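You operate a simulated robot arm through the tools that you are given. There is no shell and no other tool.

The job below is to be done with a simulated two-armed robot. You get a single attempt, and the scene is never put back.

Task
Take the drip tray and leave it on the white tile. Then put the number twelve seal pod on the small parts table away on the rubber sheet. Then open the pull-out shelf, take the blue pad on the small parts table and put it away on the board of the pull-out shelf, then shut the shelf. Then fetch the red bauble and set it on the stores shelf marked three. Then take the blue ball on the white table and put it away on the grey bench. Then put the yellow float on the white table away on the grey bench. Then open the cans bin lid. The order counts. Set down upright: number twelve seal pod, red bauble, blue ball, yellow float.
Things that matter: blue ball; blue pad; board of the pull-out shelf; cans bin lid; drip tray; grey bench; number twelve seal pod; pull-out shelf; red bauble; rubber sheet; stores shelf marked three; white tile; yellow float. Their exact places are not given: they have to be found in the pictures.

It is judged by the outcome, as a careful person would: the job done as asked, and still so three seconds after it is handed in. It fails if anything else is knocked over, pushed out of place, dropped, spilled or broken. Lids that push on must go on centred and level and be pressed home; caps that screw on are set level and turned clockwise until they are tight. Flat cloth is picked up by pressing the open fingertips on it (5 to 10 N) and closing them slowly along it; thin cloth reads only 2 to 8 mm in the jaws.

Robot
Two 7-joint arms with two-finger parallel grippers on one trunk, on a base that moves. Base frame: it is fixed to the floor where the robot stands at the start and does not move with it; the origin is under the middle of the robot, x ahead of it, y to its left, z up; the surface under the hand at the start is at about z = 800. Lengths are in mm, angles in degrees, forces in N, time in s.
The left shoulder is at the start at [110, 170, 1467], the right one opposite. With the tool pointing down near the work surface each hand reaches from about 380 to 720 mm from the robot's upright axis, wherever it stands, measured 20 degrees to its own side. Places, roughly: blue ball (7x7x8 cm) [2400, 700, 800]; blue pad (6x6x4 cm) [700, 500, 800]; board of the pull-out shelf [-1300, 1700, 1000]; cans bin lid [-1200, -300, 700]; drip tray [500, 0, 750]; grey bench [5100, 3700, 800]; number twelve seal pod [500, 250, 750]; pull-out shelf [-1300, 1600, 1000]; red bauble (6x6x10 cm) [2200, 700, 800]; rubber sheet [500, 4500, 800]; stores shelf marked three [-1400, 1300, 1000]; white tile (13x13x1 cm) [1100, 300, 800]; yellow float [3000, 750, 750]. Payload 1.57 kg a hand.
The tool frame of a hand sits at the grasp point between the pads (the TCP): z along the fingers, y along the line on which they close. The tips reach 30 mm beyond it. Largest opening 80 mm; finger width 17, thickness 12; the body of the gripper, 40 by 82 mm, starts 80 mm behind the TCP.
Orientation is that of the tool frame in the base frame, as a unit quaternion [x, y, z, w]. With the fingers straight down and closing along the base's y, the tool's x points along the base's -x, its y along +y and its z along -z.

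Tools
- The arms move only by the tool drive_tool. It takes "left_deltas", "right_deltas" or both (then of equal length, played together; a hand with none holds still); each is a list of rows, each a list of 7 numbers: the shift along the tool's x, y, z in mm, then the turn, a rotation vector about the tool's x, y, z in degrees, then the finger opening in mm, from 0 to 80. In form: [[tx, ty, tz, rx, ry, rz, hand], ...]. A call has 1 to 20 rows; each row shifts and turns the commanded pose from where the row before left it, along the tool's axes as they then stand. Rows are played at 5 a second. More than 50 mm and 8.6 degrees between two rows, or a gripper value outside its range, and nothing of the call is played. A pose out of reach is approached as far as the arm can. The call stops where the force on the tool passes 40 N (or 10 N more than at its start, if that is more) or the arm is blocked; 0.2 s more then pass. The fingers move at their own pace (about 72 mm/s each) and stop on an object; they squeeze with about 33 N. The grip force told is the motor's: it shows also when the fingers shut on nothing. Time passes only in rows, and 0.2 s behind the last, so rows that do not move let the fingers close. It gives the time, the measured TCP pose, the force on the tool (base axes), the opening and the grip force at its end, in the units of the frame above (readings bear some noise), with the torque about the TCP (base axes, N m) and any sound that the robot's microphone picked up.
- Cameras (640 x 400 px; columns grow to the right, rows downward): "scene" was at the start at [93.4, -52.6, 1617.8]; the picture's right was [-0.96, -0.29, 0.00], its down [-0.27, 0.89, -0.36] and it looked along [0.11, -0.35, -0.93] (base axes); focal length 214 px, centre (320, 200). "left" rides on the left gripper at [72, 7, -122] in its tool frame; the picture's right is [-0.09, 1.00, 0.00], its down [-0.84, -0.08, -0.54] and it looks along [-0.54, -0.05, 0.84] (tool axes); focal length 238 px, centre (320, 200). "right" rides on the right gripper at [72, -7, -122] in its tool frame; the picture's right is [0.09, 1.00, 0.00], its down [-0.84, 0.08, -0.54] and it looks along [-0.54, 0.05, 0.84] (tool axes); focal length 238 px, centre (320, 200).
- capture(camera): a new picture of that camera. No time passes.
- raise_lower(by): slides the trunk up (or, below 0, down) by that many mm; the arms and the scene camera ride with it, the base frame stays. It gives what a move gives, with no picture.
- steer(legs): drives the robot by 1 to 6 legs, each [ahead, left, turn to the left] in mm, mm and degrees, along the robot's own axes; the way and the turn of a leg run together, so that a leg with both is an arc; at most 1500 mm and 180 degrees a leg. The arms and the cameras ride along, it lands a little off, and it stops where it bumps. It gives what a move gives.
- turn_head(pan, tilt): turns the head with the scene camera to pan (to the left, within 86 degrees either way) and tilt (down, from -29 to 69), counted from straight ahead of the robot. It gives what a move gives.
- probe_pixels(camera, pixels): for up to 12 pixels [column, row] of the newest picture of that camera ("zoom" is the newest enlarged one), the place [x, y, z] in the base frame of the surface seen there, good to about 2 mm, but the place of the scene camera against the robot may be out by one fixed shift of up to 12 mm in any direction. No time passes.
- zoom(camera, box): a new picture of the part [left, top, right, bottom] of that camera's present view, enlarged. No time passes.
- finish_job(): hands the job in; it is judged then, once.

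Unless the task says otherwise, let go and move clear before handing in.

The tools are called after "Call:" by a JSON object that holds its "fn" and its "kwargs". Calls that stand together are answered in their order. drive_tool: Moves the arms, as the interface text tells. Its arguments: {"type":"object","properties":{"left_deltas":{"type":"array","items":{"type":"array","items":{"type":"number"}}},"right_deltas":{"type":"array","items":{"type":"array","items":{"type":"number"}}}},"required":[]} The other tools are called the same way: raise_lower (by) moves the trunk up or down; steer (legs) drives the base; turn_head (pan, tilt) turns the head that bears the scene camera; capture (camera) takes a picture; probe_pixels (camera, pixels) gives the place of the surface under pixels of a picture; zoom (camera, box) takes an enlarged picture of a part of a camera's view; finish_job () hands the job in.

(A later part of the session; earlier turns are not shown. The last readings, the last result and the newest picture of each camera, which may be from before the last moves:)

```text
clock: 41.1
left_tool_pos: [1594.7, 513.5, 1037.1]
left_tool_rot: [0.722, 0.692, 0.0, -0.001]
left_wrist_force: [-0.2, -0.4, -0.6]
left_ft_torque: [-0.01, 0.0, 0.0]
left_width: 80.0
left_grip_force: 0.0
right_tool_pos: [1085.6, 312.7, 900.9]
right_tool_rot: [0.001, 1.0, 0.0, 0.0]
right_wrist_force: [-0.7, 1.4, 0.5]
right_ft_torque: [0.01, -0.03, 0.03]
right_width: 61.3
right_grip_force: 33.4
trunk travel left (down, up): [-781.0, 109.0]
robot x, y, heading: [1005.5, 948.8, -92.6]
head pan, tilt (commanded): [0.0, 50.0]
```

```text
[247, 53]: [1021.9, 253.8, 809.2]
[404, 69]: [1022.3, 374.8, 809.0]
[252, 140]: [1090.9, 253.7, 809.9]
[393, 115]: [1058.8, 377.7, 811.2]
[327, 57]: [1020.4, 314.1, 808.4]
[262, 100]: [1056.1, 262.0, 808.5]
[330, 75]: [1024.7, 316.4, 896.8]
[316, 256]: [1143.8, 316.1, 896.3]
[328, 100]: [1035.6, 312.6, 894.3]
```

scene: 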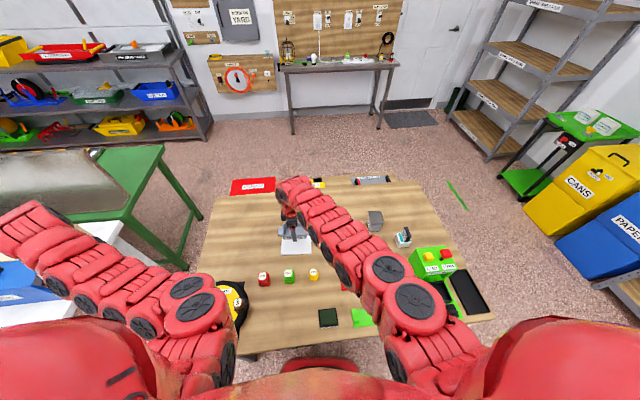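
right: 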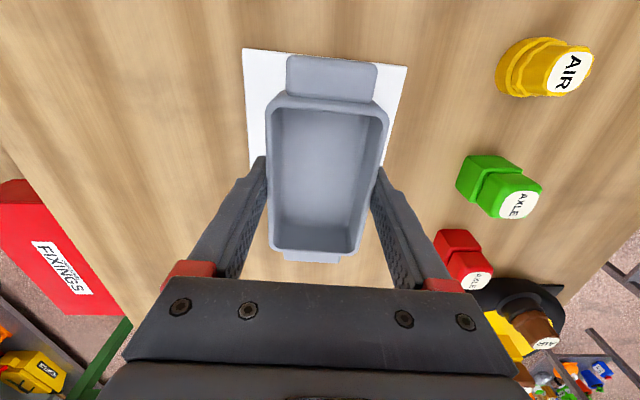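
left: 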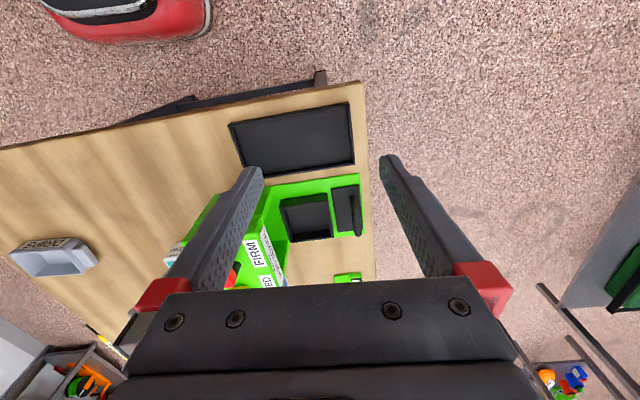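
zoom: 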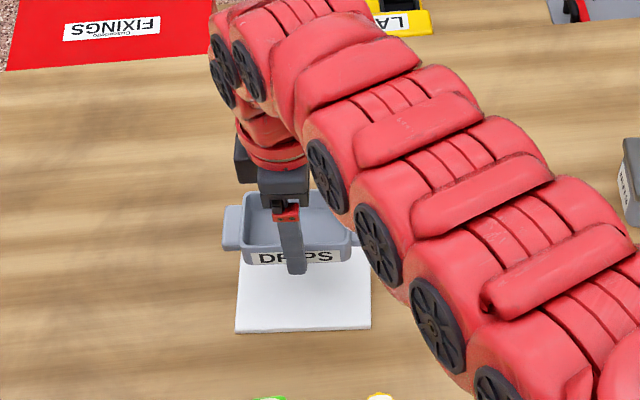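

Tile centre is about (1084, 315). I'll shift 2 mm and lower gently until the tray touches.

Call:
{"fn": "drive_tool", "kwargs": {"right_deltas": [[1, 2, 15, 0, 0, 0, 0], [0, 0, 15, 0, 0, 0, 0], [0, 0, 12, 0, 0, 0, 0], [0, 0, 8, 0, 0, 0, 0], [0, 0, 5, 0, 0, 0, 0], [0, 0, 2, 0, 0, 0, 0], [0, 0, 0, 0, 0, 0, 0]]}}

Call:
{"fn": "drive_tool", "kwargs": {"right_deltas": [[0, 0, 1, 0, 0, 0, 0], [0, 0, 1, 0, 0, 0, 0]]}}

Call:
{"fn": "capture", "kwargs": {"camera": "right"}}

```text
clock: 42.7
left_tool_pos: [1595.4, 513.9, 1036.2]
left_tool_rot: [0.723, 0.691, 0.0, -0.002]
left_wrist_force: [-0.6, 0.6, -0.2]
left_ft_torque: [0.02, 0.01, 0.01]
left_width: 79.8
left_grip_force: 0.1
right_tool_pos: [1084.5, 317.7, 879.3]
right_tool_rot: [0.001, 1.0, 0.0, 0.0]
right_wrist_force: [-0.8, -0.2, -0.8]
right_ft_torque: [-0.05, -0.04, -0.05]
right_width: 61.1
right_grip_force: 32.9
right hand out of reach, approached as far as the arm can: row 2, 3, 4
trunk travel left (down, up): [-781.0, 109.0]
robot x, y, heading: [1004.3, 945.6, -92.5]
head pan, tilt (commanded): [0.0, 50.0]
```

```text
clock: 43.3
left_tool_pos: [1596.0, 513.9, 1036.0]
left_tool_rot: [0.721, 0.693, 0.0, -0.001]
left_wrist_force: [-0.5, 0.0, 0.2]
left_ft_torque: [0.0, -0.01, 0.02]
left_width: 79.8
left_grip_force: 0.0
right_tool_pos: [1084.6, 317.4, 879.6]
right_tool_rot: [0.0, 1.0, 0.0, 0.0]
right_wrist_force: [0.7, 0.2, -1.3]
right_ft_torque: [-0.04, -0.01, 0.04]
right_width: 61.3
right_grip_force: 32.7
right hand out of reach, approached as far as the arm can: row 2
trunk travel left (down, up): [-781.0, 109.0]
robot x, y, heading: [1006.1, 944.5, -92.1]
head pan, tilt (commanded): [0.0, 50.0]
```

```text
taken
```

right: 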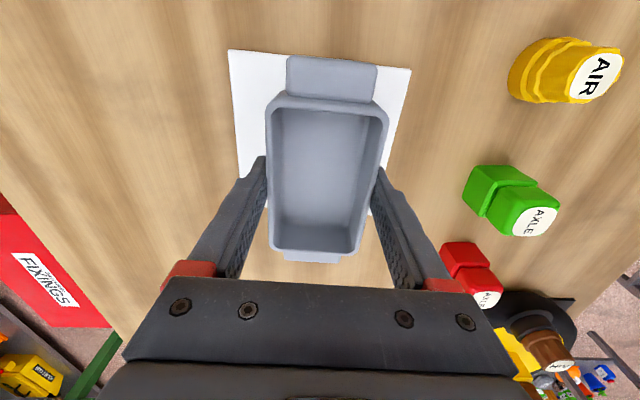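

The hand stalled at z≈879 at the edge of its reach. Lowering the trunk carries the hand straight down, so I'll lower it 34 mm and then finish in small steps.

Call:
{"fn": "raise_lower", "kwargs": {"by": -33}}

Call:
{"fn": "capture", "kwargs": {"camera": "right"}}

Call:
{"fn": "probe_pixels", "kwargs": {"camera": "right", "pixels": [[232, 55], [250, 100], [405, 72], [330, 75], [328, 100], [316, 247], [320, 170]]}}

```text
clock: 44.1
left_tool_pos: [1595.2, 513.9, 1001.7]
left_tool_rot: [0.722, 0.692, 0.0, -0.001]
left_wrist_force: [0.4, 0.5, 0.6]
left_ft_torque: [-0.02, -0.02, 0.03]
left_width: 80.1
left_grip_force: 0.0
right_tool_pos: [1084.7, 316.3, 846.3]
right_tool_rot: [0.0, 1.0, 0.0, 0.0]
right_wrist_force: [0.2, -1.0, -0.9]
right_ft_torque: [0.01, 0.01, -0.01]
right_width: 61.3
right_grip_force: 33.2
trunk travel left (down, up): [-748.0, 142.0]
robot x, y, heading: [1007.4, 945.5, -92.3]
head pan, tilt (commanded): [0.0, 50.0]
```

```text
taken
```

right: 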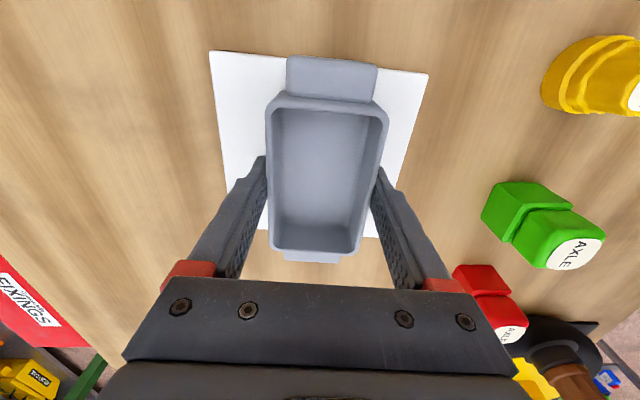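

```text
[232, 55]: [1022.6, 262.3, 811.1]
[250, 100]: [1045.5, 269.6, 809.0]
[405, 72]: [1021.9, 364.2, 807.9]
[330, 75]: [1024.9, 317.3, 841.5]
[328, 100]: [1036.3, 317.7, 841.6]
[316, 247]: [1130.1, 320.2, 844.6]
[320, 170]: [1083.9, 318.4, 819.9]
```

The tray bottom is about 5 mm above the tile and centred. I'll lower the trunk in small steps until I feel contact.

Call:
{"fn": "raise_lower", "kwargs": {"by": -4}}

Call:
{"fn": "raise_lower", "kwargs": {"by": -1.5}}

```text
clock: 44.6
left_tool_pos: [1595.1, 513.4, 998.8]
left_tool_rot: [0.722, 0.692, 0.0, -0.001]
left_wrist_force: [1.3, -0.6, 0.2]
left_ft_torque: [0.01, 0.03, 0.05]
left_width: 80.1
left_grip_force: 0.0
right_tool_pos: [1085.1, 316.6, 841.3]
right_tool_rot: [-0.001, 1.0, 0.0, 0.0]
right_wrist_force: [-0.2, 0.5, -0.7]
right_ft_torque: [-0.01, -0.05, 0.02]
right_width: 61.5
right_grip_force: 33.4
trunk travel left (down, up): [-744.0, 146.0]
robot x, y, heading: [1007.2, 947.7, -92.4]
head pan, tilt (commanded): [0.0, 50.0]
```

```text
clock: 45.1
left_tool_pos: [1595.0, 513.7, 996.7]
left_tool_rot: [0.721, 0.693, 0.0, -0.001]
left_wrist_force: [-0.6, 0.9, -0.1]
left_ft_torque: [-0.03, -0.03, 0.02]
left_width: 79.6
left_grip_force: 0.1
right_tool_pos: [1084.3, 316.4, 840.6]
right_tool_rot: [0.0, 1.0, 0.0, 0.0]
right_wrist_force: [-0.6, 0.9, -1.0]
right_ft_torque: [0.01, -0.02, 0.0]
right_width: 61.1
right_grip_force: 32.6
trunk travel left (down, up): [-742.0, 148.0]
robot x, y, heading: [1006.9, 945.2, -92.5]
head pan, tilt (commanded): [0.0, 50.0]
```

Call:
{"fn": "raise_lower", "kwargs": {"by": -2}}

Call:
{"fn": "capture", "kwargs": {"camera": "right"}}

Call:
{"fn": "probe_pixels", "kwargs": {"camera": "right", "pixels": [[250, 100], [405, 72], [330, 75], [328, 100], [316, 247], [320, 170]]}}

```text
clock: 45.7
left_tool_pos: [1594.3, 515.4, 996.3]
left_tool_rot: [0.721, 0.693, -0.001, -0.001]
left_wrist_force: [0.9, 0.1, 0.7]
left_ft_torque: [-0.01, 0.01, 0.01]
left_width: 80.0
left_grip_force: 0.1
right_tool_pos: [1085.5, 316.6, 839.4]
right_tool_rot: [-0.001, 1.0, -0.001, -0.001]
right_wrist_force: [-0.8, 1.0, 12.5]
right_ft_torque: [0.29, 0.39, 0.02]
right_width: 61.1
right_grip_force: 32.7
trunk travel left (down, up): [-740.0, 150.0]
robot x, y, heading: [1009.1, 946.6, -92.3]
head pan, tilt (commanded): [0.0, 50.0]
```

```text
taken
```

right: 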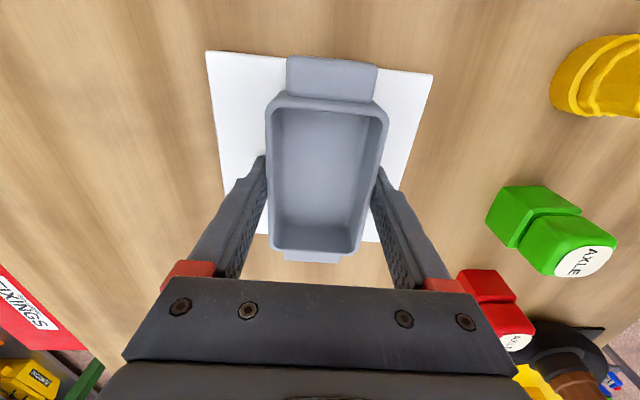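

```text
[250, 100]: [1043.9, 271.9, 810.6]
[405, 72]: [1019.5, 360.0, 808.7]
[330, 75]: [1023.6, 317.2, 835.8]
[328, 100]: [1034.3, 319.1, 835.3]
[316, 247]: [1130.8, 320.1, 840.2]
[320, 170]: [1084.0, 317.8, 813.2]
```

Contact (12.5 N) — the tray is on the tile. I'll open the fingers gently.

Call:
{"fn": "drive_tool", "kwargs": {"right_deltas": [[0, 0, 0, 0, 0, 0, 62], [0, 0, 0, 0, 0, 0, 66], [0, 0, 0, 0, 0, 0, 72], [0, 0, 0, 0, 0, 0, 80], [0, 0, 0, 0, 0, 0, 80]]}}

Call:
{"fn": "capture", "kwargs": {"camera": "right"}}

```text
clock: 46.9
left_tool_pos: [1594.5, 514.8, 996.2]
left_tool_rot: [0.722, 0.692, -0.001, 0.0]
left_wrist_force: [-0.5, -0.1, 0.0]
left_ft_torque: [-0.03, 0.02, 0.02]
left_width: 80.1
left_grip_force: 0.1
right_tool_pos: [1083.7, 316.6, 839.9]
right_tool_rot: [0.001, 1.0, -0.001, 0.0]
right_wrist_force: [0.1, -5.6, 13.9]
right_ft_torque: [0.38, 0.06, 0.04]
right_width: 75.4
right_grip_force: 0.0
trunk travel left (down, up): [-740.0, 150.0]
robot x, y, heading: [1005.8, 946.3, -92.3]
head pan, tilt (commanded): [0.0, 50.0]
```

```text
taken
```

right: 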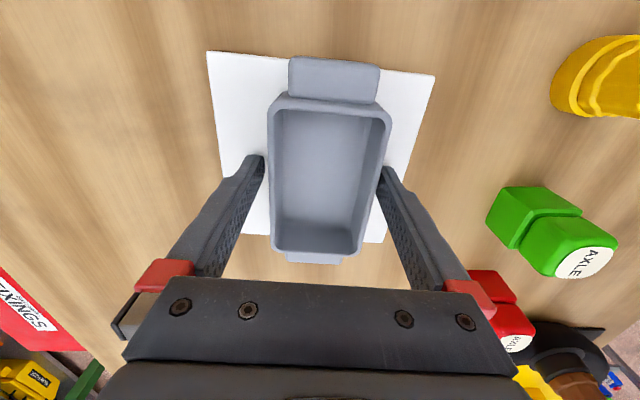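

The fingertips are pressing on the tile itself (13.9 N). I'll raise the trunk a few mm to take off the pressure, then lift clear.

Call:
{"fn": "raise_lower", "kwargs": {"by": 4}}

Call:
{"fn": "capture", "kwargs": {"camera": "right"}}

```text
clock: 47.4
left_tool_pos: [1594.2, 513.0, 999.2]
left_tool_rot: [0.721, 0.693, 0.0, -0.001]
left_wrist_force: [0.3, 0.2, -0.3]
left_ft_torque: [-0.01, 0.0, 0.02]
left_width: 79.9
left_grip_force: 0.0
right_tool_pos: [1084.3, 316.4, 841.8]
right_tool_rot: [-0.001, 1.0, 0.001, 0.001]
right_wrist_force: [0.1, -0.6, -0.5]
right_ft_torque: [0.0, 0.01, 0.02]
right_width: 80.0
right_grip_force: 0.0
trunk travel left (down, up): [-744.0, 146.0]
robot x, y, heading: [1005.8, 945.5, -92.1]
head pan, tilt (commanded): [0.0, 50.0]
```

```text
taken
```

right: 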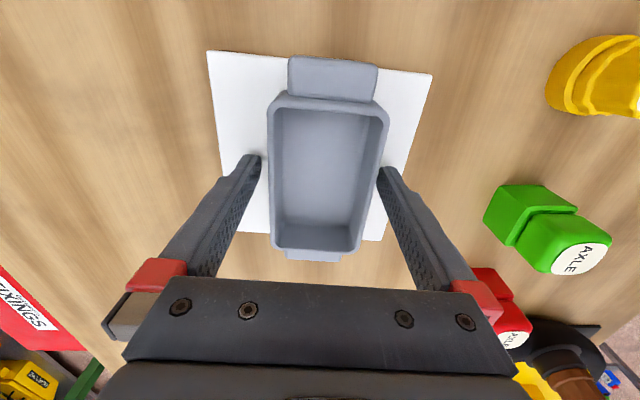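

Free of contact and the fingers clear the tray. I'll raise the trunk straight up by 140 mm and look.

Call:
{"fn": "raise_lower", "kwargs": {"by": 140}}

Call:
{"fn": "capture", "kwargs": {"camera": "right"}}

Call:
{"fn": "capture", "kwargs": {"camera": "scene"}}

Call:
{"fn": "zoom", "kwargs": {"camera": "scene", "box": [240, 180, 440, 330]}}

```text
clock: 49.1
left_tool_pos: [1596.3, 515.1, 1138.5]
left_tool_rot: [0.722, 0.691, 0.0, -0.001]
left_wrist_force: [-0.2, -0.1, 0.0]
left_ft_torque: [0.01, -0.03, 0.01]
left_width: 80.0
left_grip_force: 0.1
right_tool_pos: [1083.5, 318.1, 981.8]
right_tool_rot: [0.001, 1.0, 0.0, 0.0]
right_wrist_force: [0.3, 1.2, 0.1]
right_ft_torque: [0.0, 0.02, 0.0]
right_width: 79.9
right_grip_force: 0.0
trunk travel left (down, up): [-884.0, 6.0]
robot x, y, heading: [1009.1, 946.6, -92.2]
head pan, tilt (commanded): [0.0, 50.0]
```

```text
taken
```

right: 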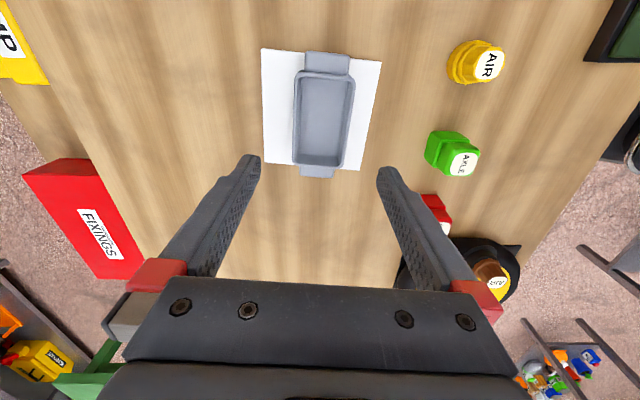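

```text
taken
```

scene: 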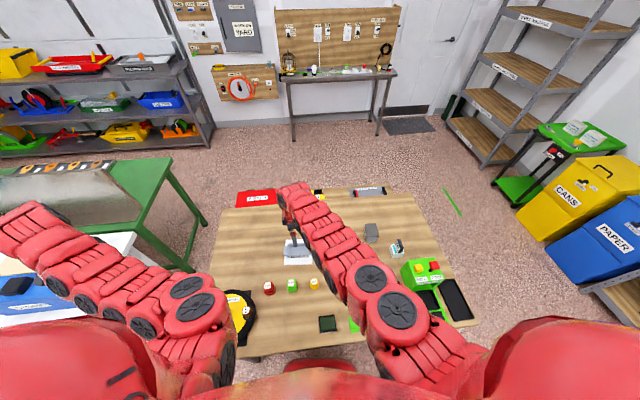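

```text
2.67 times, centred on (340, 255) of scene
```

zoom: 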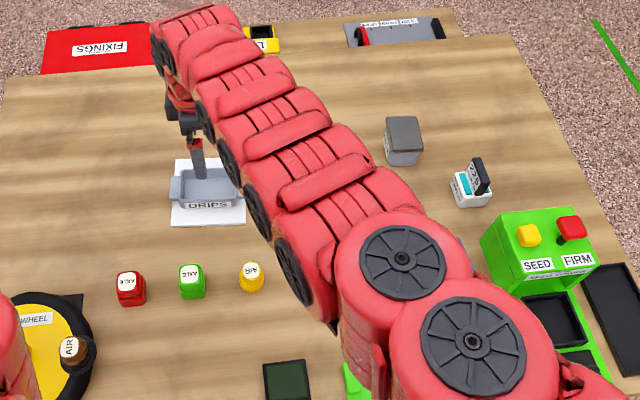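

The drip tray sits on the tile (320,110 in the right view). Next is the pod at about (623, 320): I'll lift the right hand, shift the robot toward −x and square the heading.

Call:
{"fn": "drive_tool", "kwargs": {"right_deltas": [[0, 0, -40, 0, 0, 0, 80], [0, 0, -40, 0, 0, 0, 80], [0, 0, -20, 0, 0, 0, 80]]}}

Call:
{"fn": "steer", "kwargs": {"legs": [[0, -290, 2.3]]}}

Call:
{"fn": "capture", "kwargs": {"camera": "right"}}

Call:
{"fn": "capture", "kwargs": {"camera": "scene"}}

```text
clock: 49.9
left_tool_pos: [1595.8, 513.4, 1139.9]
left_tool_rot: [0.721, 0.693, -0.001, -0.001]
left_wrist_force: [0.7, -0.2, -0.2]
left_ft_torque: [-0.01, 0.02, 0.04]
left_width: 79.9
left_grip_force: 0.1
right_tool_pos: [1085.8, 316.8, 1083.0]
right_tool_rot: [-0.001, 1.0, 0.0, 0.0]
right_wrist_force: [-0.7, -0.5, 0.0]
right_ft_torque: [0.0, 0.01, 0.01]
right_width: 80.1
right_grip_force: 0.0
trunk travel left (down, up): [-884.0, 6.0]
robot x, y, heading: [1008.8, 947.6, -92.6]
head pan, tilt (commanded): [0.0, 50.0]
```

```text
clock: 51.9
left_tool_pos: [1329.5, 545.0, 1139.1]
left_tool_rot: [0.707, 0.708, 0.0, -0.002]
left_wrist_force: [-0.4, -0.3, 0.7]
left_ft_torque: [-0.01, -0.01, -0.02]
left_width: 80.1
left_grip_force: 0.0
right_tool_pos: [826.5, 326.3, 1083.0]
right_tool_rot: [-0.021, 1.0, 0.0, 0.0]
right_wrist_force: [-0.3, -0.4, 0.4]
right_ft_torque: [0.02, 0.02, 0.0]
right_width: 79.8
right_grip_force: 0.0
trunk travel left (down, up): [-884.0, 6.0]
robot x, y, heading: [724.5, 949.5, -89.8]
head pan, tilt (commanded): [0.0, 50.0]
```

```text
taken
```

right: 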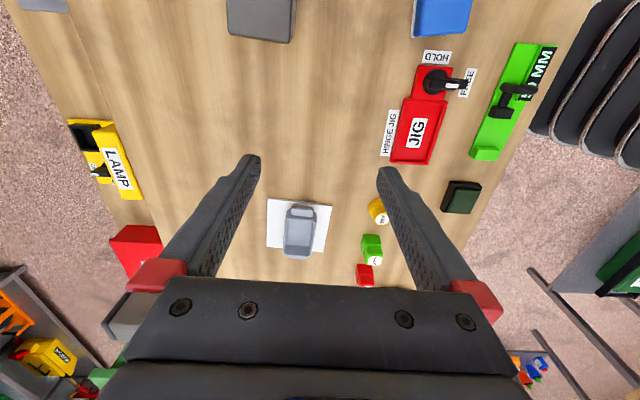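

```text
taken
```

scene: 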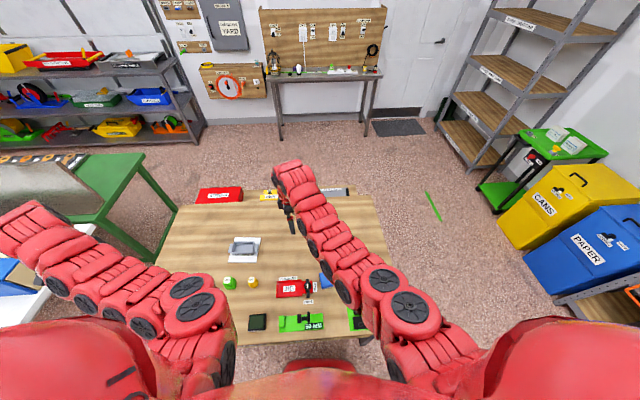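

The robot is at (724, 949, −90°). I'll bring the right hand over the pod near (600, 320) to see it from above.

Call:
{"fn": "drive_tool", "kwargs": {"right_deltas": [[45, -2, 0, 0, 0, 0, 80], [45, -2, 0, 0, 0, 0, 80], [45, -2, 0, 0, 0, 0, 80], [45, -2, 0, 0, 0, 0, 80], [40, -1, 0, 0, 0, 0, 80], [0, 0, 0, 0, 0, 0, 80]]}}

Call:
{"fn": "capture", "kwargs": {"camera": "right"}}

Call:
{"fn": "zoom", "kwargs": {"camera": "scene", "box": [260, 170, 420, 290]}}

```text
clock: 53.2
left_tool_pos: [1328.4, 544.9, 1140.2]
left_tool_rot: [0.706, 0.708, 0.0, -0.001]
left_wrist_force: [0.5, 0.5, -0.3]
left_ft_torque: [0.02, 0.02, 0.0]
left_width: 79.8
left_grip_force: 0.1
right_tool_pos: [606.3, 307.2, 1083.9]
right_tool_rot: [-0.021, 1.0, 0.0, 0.0]
right_wrist_force: [-0.6, 0.0, -0.8]
right_ft_torque: [0.0, 0.01, 0.0]
right_width: 79.8
right_grip_force: 0.1
trunk travel left (down, up): [-884.0, 6.0]
robot x, y, heading: [721.3, 951.6, -89.9]
head pan, tilt (commanded): [0.0, 50.0]
```

```text
taken
```

right: 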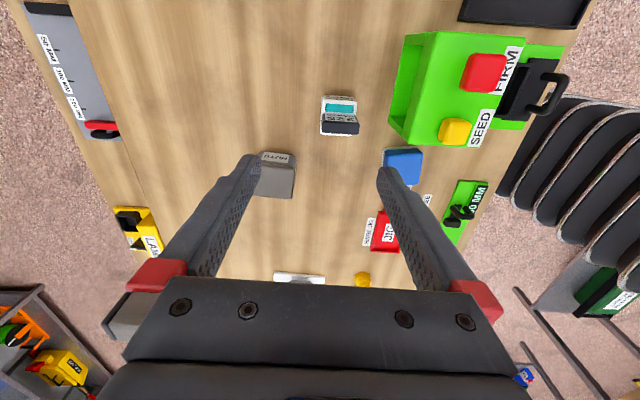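

```text
3.33 times, centred on (340, 230) of scene
```

zoom: 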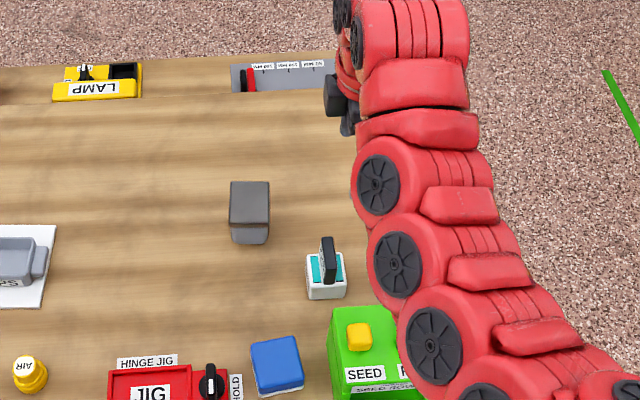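

The pod is at (340,115), with a thin upright slab on a white body. I'll zoom and probe its dimensions.

Call:
{"fn": "zoom", "kwargs": {"camera": "right", "box": [310, 85, 370, 145]}}

Call:
{"fn": "probe_pixels", "kwargs": {"camera": "zoom", "pixels": [[130, 330], [510, 330], [320, 330], [320, 250], [320, 170], [130, 150], [480, 150], [320, 110], [320, 365], [100, 240], [510, 240]]}}

```text
6.67 times, centred on (340, 115) of right
```

zoom: 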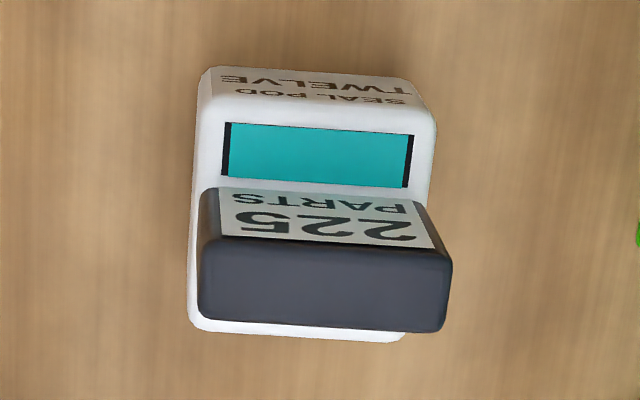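

```text
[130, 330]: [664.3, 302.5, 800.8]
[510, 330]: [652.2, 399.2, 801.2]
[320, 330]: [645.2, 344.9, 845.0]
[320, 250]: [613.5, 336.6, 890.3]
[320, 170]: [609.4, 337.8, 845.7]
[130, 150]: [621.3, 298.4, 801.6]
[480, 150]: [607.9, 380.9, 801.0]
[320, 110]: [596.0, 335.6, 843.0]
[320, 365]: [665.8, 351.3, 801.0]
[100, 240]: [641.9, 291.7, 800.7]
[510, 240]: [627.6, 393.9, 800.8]
```

The body top is z≈845 and the slab top z≈890. I'll probe the slab's corners for its exact centre and thickness.

Call:
{"fn": "probe_pixels", "kwargs": {"camera": "zoom", "pixels": [[212, 250], [440, 262], [432, 322], [208, 308], [320, 285], [320, 320], [320, 245], [205, 130], [430, 140], [200, 322], [400, 334]]}}

```text
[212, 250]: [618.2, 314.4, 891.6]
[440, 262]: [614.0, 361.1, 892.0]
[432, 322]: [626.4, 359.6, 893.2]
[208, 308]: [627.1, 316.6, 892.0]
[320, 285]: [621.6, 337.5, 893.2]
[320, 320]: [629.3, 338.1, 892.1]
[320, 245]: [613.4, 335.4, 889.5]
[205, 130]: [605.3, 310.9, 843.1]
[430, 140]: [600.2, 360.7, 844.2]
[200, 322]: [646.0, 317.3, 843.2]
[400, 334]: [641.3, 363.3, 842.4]
```

The pod's slab is centred at about (621.5, 338), turned ~5.5°. I'll lower the trunk to its starting height, turn the hand to match, and move over the pod.

Call:
{"fn": "raise_lower", "kwargs": {"by": -103}}

Call:
{"fn": "drive_tool", "kwargs": {"right_deltas": [[0, 0, 0, 0, 0, -3.1, 80], [-18, 29, 0, 0, 0, 0, 80], [0, 0, 0, 0, 0, 0, 80]]}}

Call:
{"fn": "capture", "kwargs": {"camera": "right"}}

Call:
{"fn": "zoom", "kwargs": {"camera": "right", "box": [240, 60, 400, 220]}}

```text
clock: 54.6
left_tool_pos: [1327.2, 544.2, 1037.1]
left_tool_rot: [0.706, 0.709, 0.0, -0.001]
left_wrist_force: [0.5, 0.3, -0.2]
left_ft_torque: [-0.02, -0.03, 0.01]
left_width: 79.9
left_grip_force: 0.0
right_tool_pos: [606.4, 308.0, 980.9]
right_tool_rot: [-0.021, 1.0, 0.0, 0.0]
right_wrist_force: [0.5, -0.9, 0.3]
right_ft_torque: [0.01, -0.01, 0.01]
right_width: 80.2
right_grip_force: 0.1
trunk travel left (down, up): [-781.0, 109.0]
robot x, y, heading: [720.6, 952.1, -89.8]
head pan, tilt (commanded): [0.0, 50.0]
```

```text
clock: 55.4
left_tool_pos: [1326.3, 544.8, 1036.9]
left_tool_rot: [0.707, 0.708, 0.0, -0.001]
left_wrist_force: [-0.1, -0.1, -0.9]
left_ft_torque: [0.03, 0.03, -0.01]
left_width: 80.0
left_grip_force: 0.0
right_tool_pos: [621.2, 338.1, 978.5]
right_tool_rot: [-0.049, 0.999, 0.0, -0.001]
right_wrist_force: [-0.3, -0.4, -0.1]
right_ft_torque: [0.0, 0.0, 0.01]
right_width: 80.0
right_grip_force: 0.2
trunk travel left (down, up): [-781.0, 109.0]
robot x, y, heading: [723.1, 954.6, -89.8]
head pan, tilt (commanded): [0.0, 50.0]
```

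```text
taken
```

right: 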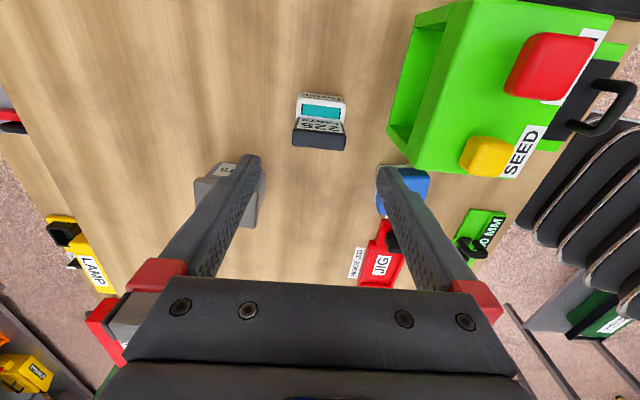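

```text
2.50 times, centred on (320, 140) of right
```

zoom: 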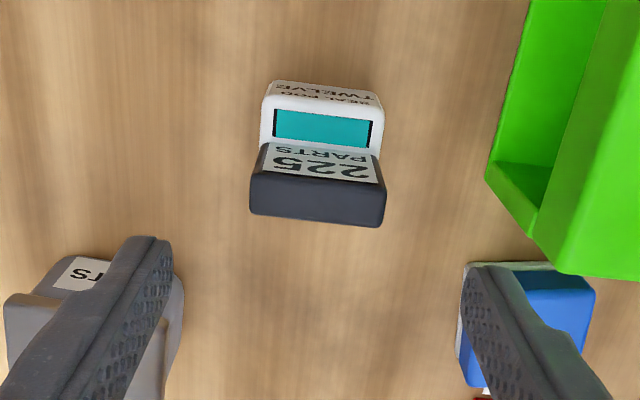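

The hand is centred over the pod. I'll check the clearance to the green box and blue pad, then descend.

Call:
{"fn": "probe_pixels", "kwargs": {"camera": "right", "pixels": [[390, 125], [412, 30], [410, 60], [298, 143], [343, 146], [300, 133], [320, 138], [318, 100]]}}

Call:
{"fn": "drive_tool", "kwargs": {"right_deltas": [[0, 0, 35, 0, 0, 0, 80], [0, 0, 35, 0, 0, 0, 80], [0, 0, 0, 0, 0, 0, 80]]}}

Call:
{"fn": "capture", "kwargs": {"camera": "right"}}

```text
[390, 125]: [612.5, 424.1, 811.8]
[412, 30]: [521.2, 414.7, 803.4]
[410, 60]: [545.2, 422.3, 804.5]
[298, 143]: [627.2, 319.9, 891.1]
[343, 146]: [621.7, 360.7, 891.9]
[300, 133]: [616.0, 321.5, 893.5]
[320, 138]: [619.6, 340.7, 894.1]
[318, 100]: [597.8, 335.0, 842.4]
```

```text
clock: 56.2
left_tool_pos: [1326.8, 544.7, 1036.0]
left_tool_rot: [0.707, 0.707, 0.001, -0.001]
left_wrist_force: [0.3, -0.6, 0.4]
left_ft_torque: [-0.03, -0.01, 0.02]
left_width: 80.3
left_grip_force: 0.1
right_tool_pos: [623.4, 337.4, 908.6]
right_tool_rot: [-0.049, 0.999, -0.001, -0.001]
right_wrist_force: [-0.5, -0.9, 0.9]
right_ft_torque: [-0.01, 0.01, 0.0]
right_width: 80.2
right_grip_force: 0.0
trunk travel left (down, up): [-781.0, 109.0]
robot x, y, heading: [721.9, 951.4, -89.8]
head pan, tilt (commanded): [0.0, 50.0]
```

```text
taken
```

right: 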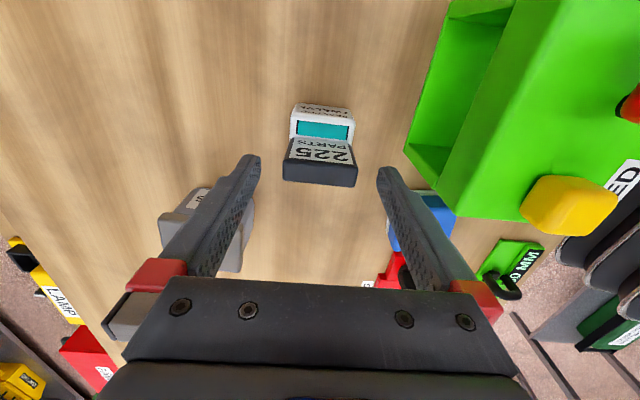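

Clear on both sides. I'll go down to z≈847 and check that the fingers straddle the pod.

Call:
{"fn": "drive_tool", "kwargs": {"right_deltas": [[0, 0, 20, 0, 0, 0, 80], [0, 0, 20, 0, 0, 0, 80], [0, 0, 20, 0, 0, 0, 80], [0, 0, 0, 0, 0, 0, 80]]}}

Call:
{"fn": "capture", "kwargs": {"camera": "right"}}

```text
clock: 57.2
left_tool_pos: [1327.6, 543.9, 1037.8]
left_tool_rot: [0.707, 0.708, 0.0, -0.001]
left_wrist_force: [-1.0, -0.6, -0.2]
left_ft_torque: [-0.02, -0.02, 0.04]
left_width: 80.1
left_grip_force: 0.0
right_tool_pos: [623.1, 338.3, 848.9]
right_tool_rot: [-0.049, 0.999, 0.0, 0.0]
right_wrist_force: [-0.5, -0.5, 0.1]
right_ft_torque: [-0.02, -0.04, -0.02]
right_width: 79.6
right_grip_force: 0.0
trunk travel left (down, up): [-781.0, 109.0]
robot x, y, heading: [719.6, 950.2, -90.0]
head pan, tilt (commanded): [0.0, 50.0]
```

```text
taken
```

right: 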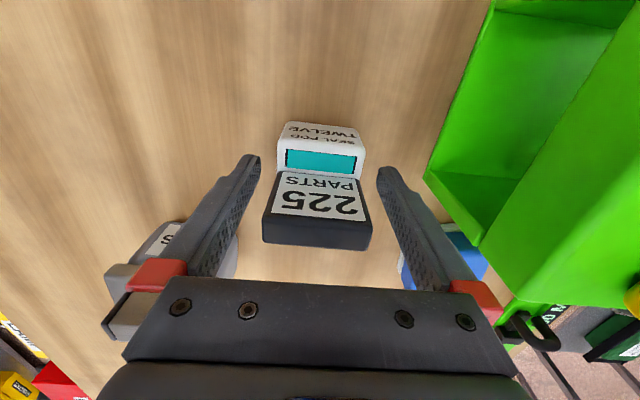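

The fingers straddle the pod. I'll close, then lift slowly.

Call:
{"fn": "drive_tool", "kwargs": {"right_deltas": [[0, 0, 0, 0, 0, 0, 60], [0, 0, 0, 0, 0, 0, 50], [0, 0, 0, 0, 0, 0, 30], [0, 0, 0, 0, 0, 0, 0], [0, 0, 0, 0, 0, 0, 0], [0, 0, 0, 0, 0, 0, 0]]}}

Call:
{"fn": "drive_tool", "kwargs": {"right_deltas": [[0, 0, -2, 0, 0, 0, 0], [0, 0, -3, 0, 0, 0, 0], [0, 0, -5, 0, 0, 0, 0], [0, 0, -8, 0, 0, 0, 0], [0, 0, -10, 0, 0, 0, 0], [0, 0, -10, 0, 0, 0, 0]]}}

Call:
{"fn": "capture", "kwargs": {"camera": "right"}}

```text
clock: 58.6
left_tool_pos: [1327.3, 545.4, 1038.2]
left_tool_rot: [0.707, 0.707, 0.0, -0.001]
left_wrist_force: [-0.7, 0.1, 0.6]
left_ft_torque: [0.02, 0.0, -0.01]
left_width: 80.2
left_grip_force: 0.1
right_tool_pos: [622.3, 338.0, 849.5]
right_tool_rot: [-0.048, 0.999, 0.0, 0.0]
right_wrist_force: [-0.6, -0.9, 0.1]
right_ft_torque: [-0.01, -0.05, -0.03]
right_width: 51.5
right_grip_force: 32.9
trunk travel left (down, up): [-781.0, 109.0]
robot x, y, heading: [718.0, 950.0, -89.7]
head pan, tilt (commanded): [0.0, 50.0]
```

```text
clock: 60.0
left_tool_pos: [1327.4, 544.6, 1036.7]
left_tool_rot: [0.706, 0.708, 0.0, -0.001]
left_wrist_force: [0.9, 0.3, 0.1]
left_ft_torque: [-0.02, 0.02, 0.03]
left_width: 79.9
left_grip_force: 0.1
right_tool_pos: [622.4, 337.9, 888.2]
right_tool_rot: [-0.049, 0.999, 0.0, 0.0]
right_wrist_force: [0.3, -0.1, -1.7]
right_ft_torque: [-0.01, 0.02, 0.0]
right_width: 51.5
right_grip_force: 33.2
trunk travel left (down, up): [-781.0, 109.0]
robot x, y, heading: [724.4, 953.2, -89.9]
head pan, tilt (commanded): [0.0, 50.0]
```

```text
taken
```

right: 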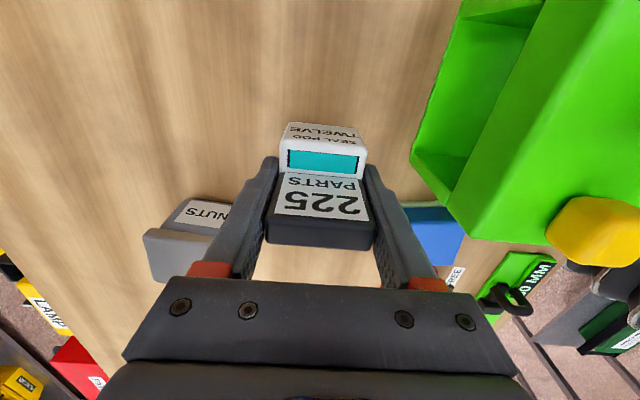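

The pod is held (51.5 mm). I'll lift it to about z≈1080.

Call:
{"fn": "drive_tool", "kwargs": {"right_deltas": [[0, 0, -15, 0, 0, 0, 0], [0, 0, -20, 0, 0, 0, 0], [0, 0, -20, 0, 0, 0, 0], [0, 0, -20, 0, 0, 0, 0], [0, 0, -20, 0, 0, 0, 0], [0, 0, -20, 0, 0, 0, 0], [0, 0, -20, 0, 0, 0, 0], [0, 0, -20, 0, 0, 0, 0], [0, 0, -20, 0, 0, 0, 0], [0, 0, -15, 0, 0, 0, 0]]}}

Call:
{"fn": "steer", "kwargs": {"legs": [[0, 0, 90], [0, 0, 90]]}}

Call:
{"fn": "turn_head", "kwargs": {"pan": 0, "tilt": 15}}

Call:
{"fn": "capture", "kwargs": {"camera": "scene"}}

Call:
{"fn": "capture", "kwargs": {"camera": "right"}}

```text
clock: 62.2
left_tool_pos: [1326.2, 544.5, 1036.6]
left_tool_rot: [0.707, 0.708, -0.001, -0.002]
left_wrist_force: [-0.4, -0.2, -0.4]
left_ft_torque: [0.01, 0.03, 0.02]
left_width: 79.9
left_grip_force: 0.1
right_tool_pos: [623.0, 318.1, 1025.4]
right_tool_rot: [-0.048, 0.999, 0.0, 0.0]
right_wrist_force: [0.7, -0.2, -1.7]
right_ft_torque: [0.03, -0.02, 0.03]
right_width: 51.3
right_grip_force: 33.1
right hand out of reach, approached as far as the arm can: row 6, 7, 8, 9, 10
trunk travel left (down, up): [-781.0, 109.0]
robot x, y, heading: [721.9, 951.7, -89.8]
head pan, tilt (commanded): [0.0, 50.0]
```

```text
clock: 70.2
left_tool_pos: [120.3, 1366.0, 1036.5]
left_tool_rot: [-0.702, 0.712, -0.002, 0.0]
left_wrist_force: [1.0, 1.1, 1.2]
left_ft_torque: [0.01, -0.02, 0.0]
left_width: 79.9
left_grip_force: 0.0
right_tool_pos: [827.0, 1582.4, 1025.2]
right_tool_rot: [0.999, 0.042, -0.001, 0.0]
right_wrist_force: [-1.4, 0.3, -2.1]
right_ft_torque: [-0.02, 0.0, 0.01]
right_width: 51.6
right_grip_force: 32.6
trunk travel left (down, up): [-781.0, 109.0]
robot x, y, heading: [720.4, 952.0, 89.5]
head pan, tilt (commanded): [0.0, 50.0]
```

```text
clock: 71.2
left_tool_pos: [120.8, 1367.6, 1037.2]
left_tool_rot: [-0.703, 0.712, -0.002, 0.0]
left_wrist_force: [0.0, -0.1, 0.4]
left_ft_torque: [-0.01, 0.01, -0.03]
left_width: 79.9
left_grip_force: 0.1
right_tool_pos: [826.7, 1582.7, 1022.8]
right_tool_rot: [0.999, 0.043, 0.0, 0.0]
right_wrist_force: [-0.4, -0.4, -1.9]
right_ft_torque: [0.01, -0.01, 0.01]
right_width: 51.2
right_grip_force: 32.7
trunk travel left (down, up): [-781.0, 109.0]
robot x, y, heading: [721.5, 950.8, 89.3]
head pan, tilt (commanded): [0.0, 15.0]
```

```text
taken
```

scene: 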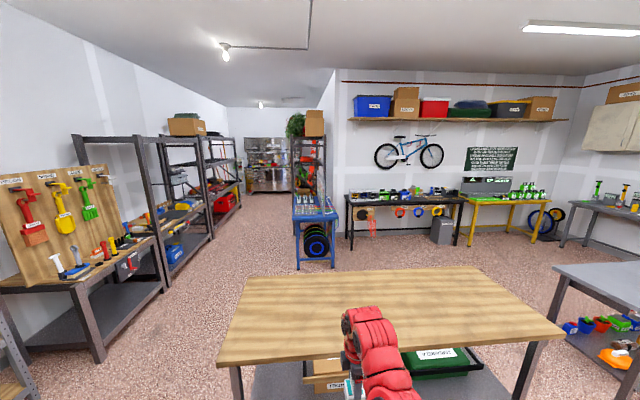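

```text
taken
```

right: 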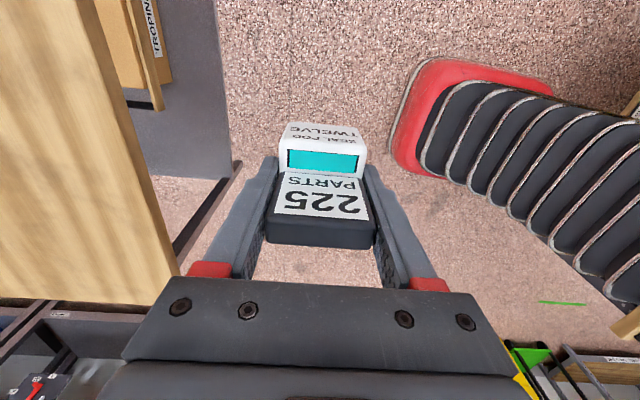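

Facing +y, the wooden table is ahead, a blue table at (315,215) and black bench at (405,205) beyond. I'll zoom and probe to find the rubber sheet near (500, 4500).

Call:
{"fn": "zoom", "kwargs": {"camera": "scene", "box": [270, 170, 480, 280]}}

Call:
{"fn": "probe_pixels", "kwargs": {"camera": "scene", "pixels": [[315, 212], [298, 218], [335, 215], [355, 202], [400, 198], [460, 198], [300, 262], [250, 285], [480, 275], [220, 362], [562, 335]]}}

```text
3.05 times, centred on (375, 225) of scene
```

zoom: 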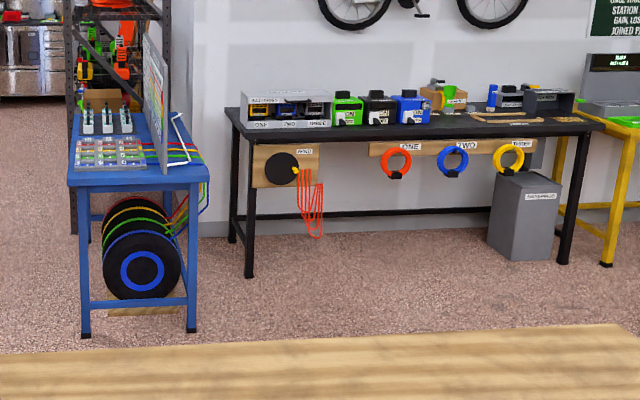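

```text
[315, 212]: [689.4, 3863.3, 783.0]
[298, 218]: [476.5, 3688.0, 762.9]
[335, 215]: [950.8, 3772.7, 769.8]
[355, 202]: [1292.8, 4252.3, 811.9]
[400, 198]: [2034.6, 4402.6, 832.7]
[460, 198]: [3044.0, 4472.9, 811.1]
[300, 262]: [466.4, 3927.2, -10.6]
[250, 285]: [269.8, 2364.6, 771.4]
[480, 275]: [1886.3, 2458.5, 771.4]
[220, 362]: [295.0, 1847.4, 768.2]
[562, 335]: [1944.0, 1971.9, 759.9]
```

The blue table lies near x≈480–950, y≈3690+. Before driving I'll pull the left hand inward so the robot is narrower, then check the left side passage.

Call:
{"fn": "drive_tool", "kwargs": {"left_deltas": [[-10, -45, 0, 0, 0, 0, 80], [-10, -45, 0, 0, 0, 0, 80], [-10, -45, 0, 0, 0, 0, 80], [-10, -45, 0, 0, 0, 0, 80], [-10, -45, 0, 0, 0, 0, 80], [-10, -45, 0, 0, 0, 0, 80], [-10, -45, 0, 0, 0, 0, 80], [0, -45, 0, 0, 0, 0, 80], [0, 0, 0, 0, 0, 0, 80]]}}

Call:
{"fn": "turn_head", "kwargs": {"pan": 45, "tilt": 25}}

Call:
{"fn": "capture", "kwargs": {"camera": "scene"}}

Call:
{"fn": "probe_pixels", "kwargs": {"camera": "scene", "pixels": [[150, 250], [300, 250], [400, 250], [350, 200], [430, 200], [200, 320], [100, 200]]}}

```text
clock: 73.2
left_tool_pos: [417.9, 1468.7, 969.8]
left_tool_rot: [-0.703, 0.711, 0.0, 0.002]
left_wrist_force: [0.1, 0.8, -0.3]
left_ft_torque: [-0.02, 0.01, -0.03]
left_width: 79.8
left_grip_force: 0.1
left hand out of reach, approached as far as the arm can: row 1, 2, 3, 4, 5, 6
right_tool_pos: [826.3, 1583.4, 1024.5]
right_tool_rot: [0.999, 0.042, 0.0, 0.0]
right_wrist_force: [0.4, 0.7, -2.2]
right_ft_torque: [-0.02, 0.01, -0.03]
right_width: 51.6
right_grip_force: 32.7
trunk travel left (down, up): [-781.0, 109.0]
robot x, y, heading: [718.7, 954.6, 89.4]
head pan, tilt (commanded): [0.0, 15.0]
```

```text
clock: 74.3
left_tool_pos: [418.2, 1468.5, 968.6]
left_tool_rot: [-0.703, 0.711, 0.001, 0.003]
left_wrist_force: [-0.8, 0.2, -0.3]
left_ft_torque: [-0.01, 0.02, 0.02]
left_width: 79.9
left_grip_force: 0.0
right_tool_pos: [827.4, 1584.4, 1024.6]
right_tool_rot: [0.999, 0.042, 0.0, 0.0]
right_wrist_force: [0.2, 0.5, -1.7]
right_ft_torque: [0.02, 0.01, 0.01]
right_width: 51.4
right_grip_force: 32.8
trunk travel left (down, up): [-781.0, 109.0]
robot x, y, heading: [721.5, 955.0, 89.5]
head pan, tilt (commanded): [45.0, 25.0]
```

```text
taken
```

scene: 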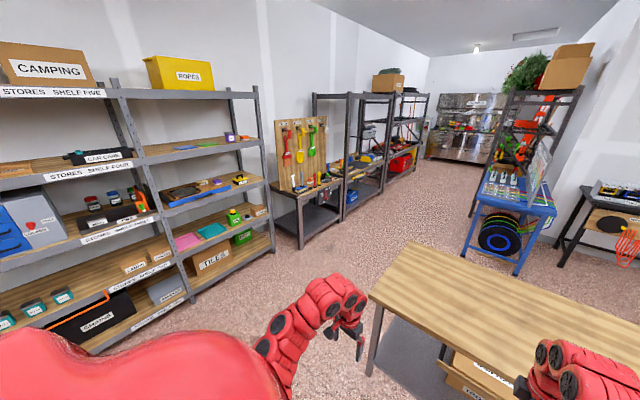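

```text
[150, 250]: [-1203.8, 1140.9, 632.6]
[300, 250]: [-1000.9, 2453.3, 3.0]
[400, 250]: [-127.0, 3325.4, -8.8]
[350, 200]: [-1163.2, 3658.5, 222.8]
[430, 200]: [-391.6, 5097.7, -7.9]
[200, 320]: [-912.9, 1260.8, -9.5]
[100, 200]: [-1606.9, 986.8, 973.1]
```

The corridor on the left (x≈−900 to 250) is wide open. I'll zoom on the blue table and what's behind it.

Call:
{"fn": "zoom", "kwargs": {"camera": "scene", "box": [440, 60, 600, 260]}}

Call:
{"fn": "zoom", "kwargs": {"camera": "scene", "box": [0, 60, 290, 340]}}

Call:
{"fn": "probe_pixels", "kwargs": {"camera": "scene", "pixels": [[480, 195], [555, 208], [490, 165], [545, 170], [520, 185], [505, 190], [470, 220]]}}

```text
2.00 times, centred on (520, 160) of scene
```

zoom: 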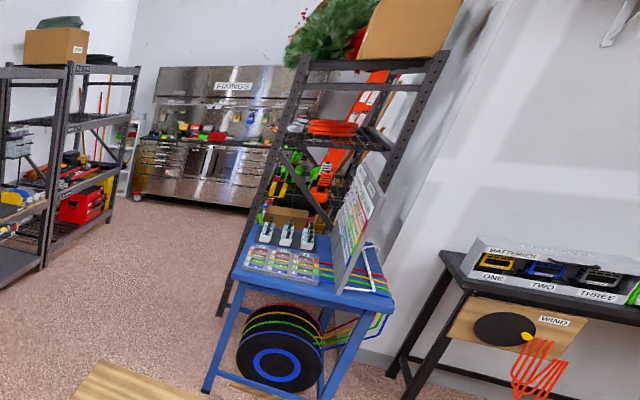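

```text
1.43 times, centred on (145, 200) of scene
```

zoom: 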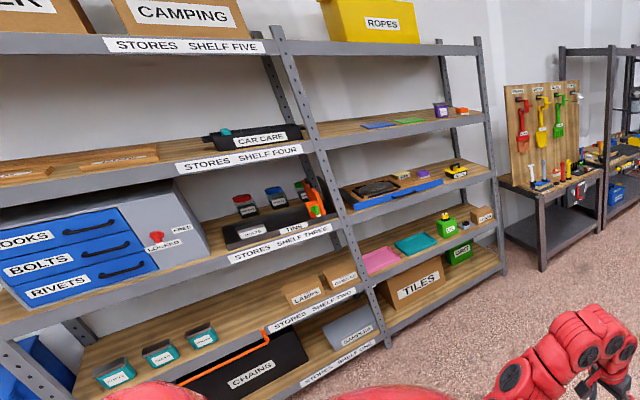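

```text
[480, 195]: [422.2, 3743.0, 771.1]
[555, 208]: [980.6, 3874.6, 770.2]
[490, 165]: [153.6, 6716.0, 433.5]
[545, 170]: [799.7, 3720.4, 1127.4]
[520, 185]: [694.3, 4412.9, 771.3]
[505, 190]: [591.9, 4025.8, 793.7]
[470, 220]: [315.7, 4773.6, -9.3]
```

I'll drive left to x≈−300, then ahead past the wooden table to y≈3000, and look at the blue table from there.

Call:
{"fn": "steer", "kwargs": {"legs": [[0, 1020, 0], [1000, 0, 0], [1050, 0, 0]]}}

Call:
{"fn": "turn_head", "kwargs": {"pan": -35, "tilt": 25}}

Call:
{"fn": "capture", "kwargs": {"camera": "scene"}}

```text
clock: 89.3
left_tool_pos: [-505.3, 3524.0, 969.3]
left_tool_rot: [-0.692, 0.722, 0.001, 0.004]
left_wrist_force: [0.1, 0.3, 0.3]
left_ft_torque: [0.0, 0.0, 0.01]
left_width: 80.0
left_grip_force: 0.1
right_tool_pos: [-92.7, 3623.0, 1024.9]
right_tool_rot: [1.0, 0.028, -0.001, 0.0]
right_wrist_force: [0.1, -0.1, -1.3]
right_ft_torque: [-0.01, -0.01, -0.01]
right_width: 51.3
right_grip_force: 33.2
trunk travel left (down, up): [-781.0, 109.0]
robot x, y, heading: [-214.7, 2998.5, 87.6]
head pan, tilt (commanded): [45.0, 25.0]
```

```text
clock: 90.8
left_tool_pos: [-505.0, 3522.8, 968.4]
left_tool_rot: [-0.692, 0.722, 0.0, 0.002]
left_wrist_force: [-0.8, 0.2, 0.8]
left_ft_torque: [0.01, 0.02, 0.02]
left_width: 79.9
left_grip_force: 0.0
right_tool_pos: [-92.6, 3623.7, 1025.4]
right_tool_rot: [1.0, 0.028, 0.0, -0.001]
right_wrist_force: [-0.3, 0.4, -1.6]
right_ft_torque: [-0.02, 0.02, -0.01]
right_width: 51.5
right_grip_force: 33.5
trunk travel left (down, up): [-781.0, 109.0]
robot x, y, heading: [-217.4, 2994.5, 87.5]
head pan, tilt (commanded): [-35.0, 25.0]
```

```text
taken
```

scene: 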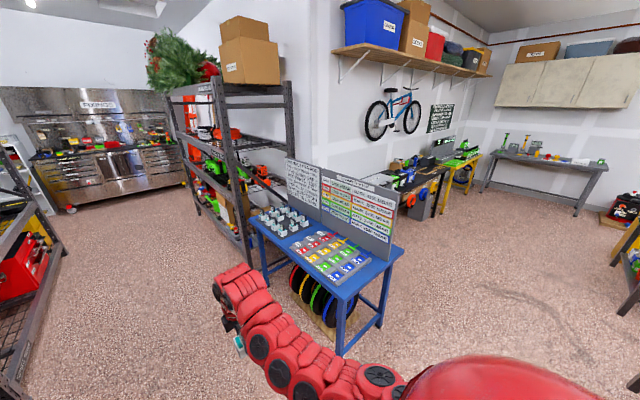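

The blue table carries several items at (285,220) and a colour board at (330,255). I'll zoom in on it.

Call:
{"fn": "zoom", "kwargs": {"camera": "scene", "box": [240, 150, 410, 300]}}

Call:
{"fn": "probe_pixels", "kwargs": {"camera": "scene", "pixels": [[285, 218], [262, 215], [300, 238], [330, 258], [310, 215], [350, 290], [400, 250], [280, 240], [255, 222], [370, 280]]}}

```text
2.67 times, centred on (325, 225) of scene
```

zoom: 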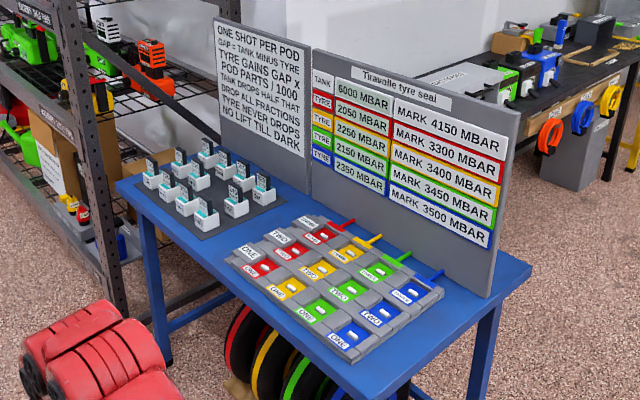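

```text
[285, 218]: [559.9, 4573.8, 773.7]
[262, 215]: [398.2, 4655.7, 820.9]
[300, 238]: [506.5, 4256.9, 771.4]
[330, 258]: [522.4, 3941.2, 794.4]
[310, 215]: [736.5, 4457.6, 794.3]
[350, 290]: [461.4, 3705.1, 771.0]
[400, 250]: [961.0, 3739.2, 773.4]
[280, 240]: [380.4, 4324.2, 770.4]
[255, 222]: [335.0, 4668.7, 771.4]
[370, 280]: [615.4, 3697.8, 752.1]
```

Pods stand in rows on a dark rubber sheet at about (350–600, 4300–4650), with a gap for one more. I'll probe the sheet's layout and the rack next to it.

Call:
{"fn": "zoom", "kwargs": {"camera": "scene", "box": [245, 190, 335, 255]}}

Call:
{"fn": "probe_pixels", "kwargs": {"camera": "scene", "pixels": [[247, 262], [192, 215], [238, 180], [290, 130], [215, 225], [170, 175], [165, 130], [60, 250], [30, 180], [100, 260]]}}

```text
6.15 times, centred on (290, 222) of scene
```

zoom: 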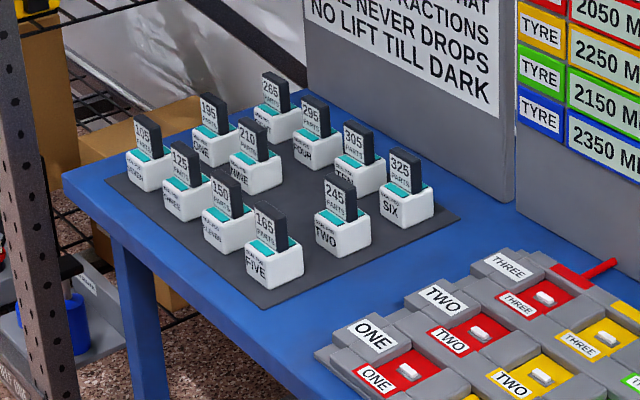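

```text
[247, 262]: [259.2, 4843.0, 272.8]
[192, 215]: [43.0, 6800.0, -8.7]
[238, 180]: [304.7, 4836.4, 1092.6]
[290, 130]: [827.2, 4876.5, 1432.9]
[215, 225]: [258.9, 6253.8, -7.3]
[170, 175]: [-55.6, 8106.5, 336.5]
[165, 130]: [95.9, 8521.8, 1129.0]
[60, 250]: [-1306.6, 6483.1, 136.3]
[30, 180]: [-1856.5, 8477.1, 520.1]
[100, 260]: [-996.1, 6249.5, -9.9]
```

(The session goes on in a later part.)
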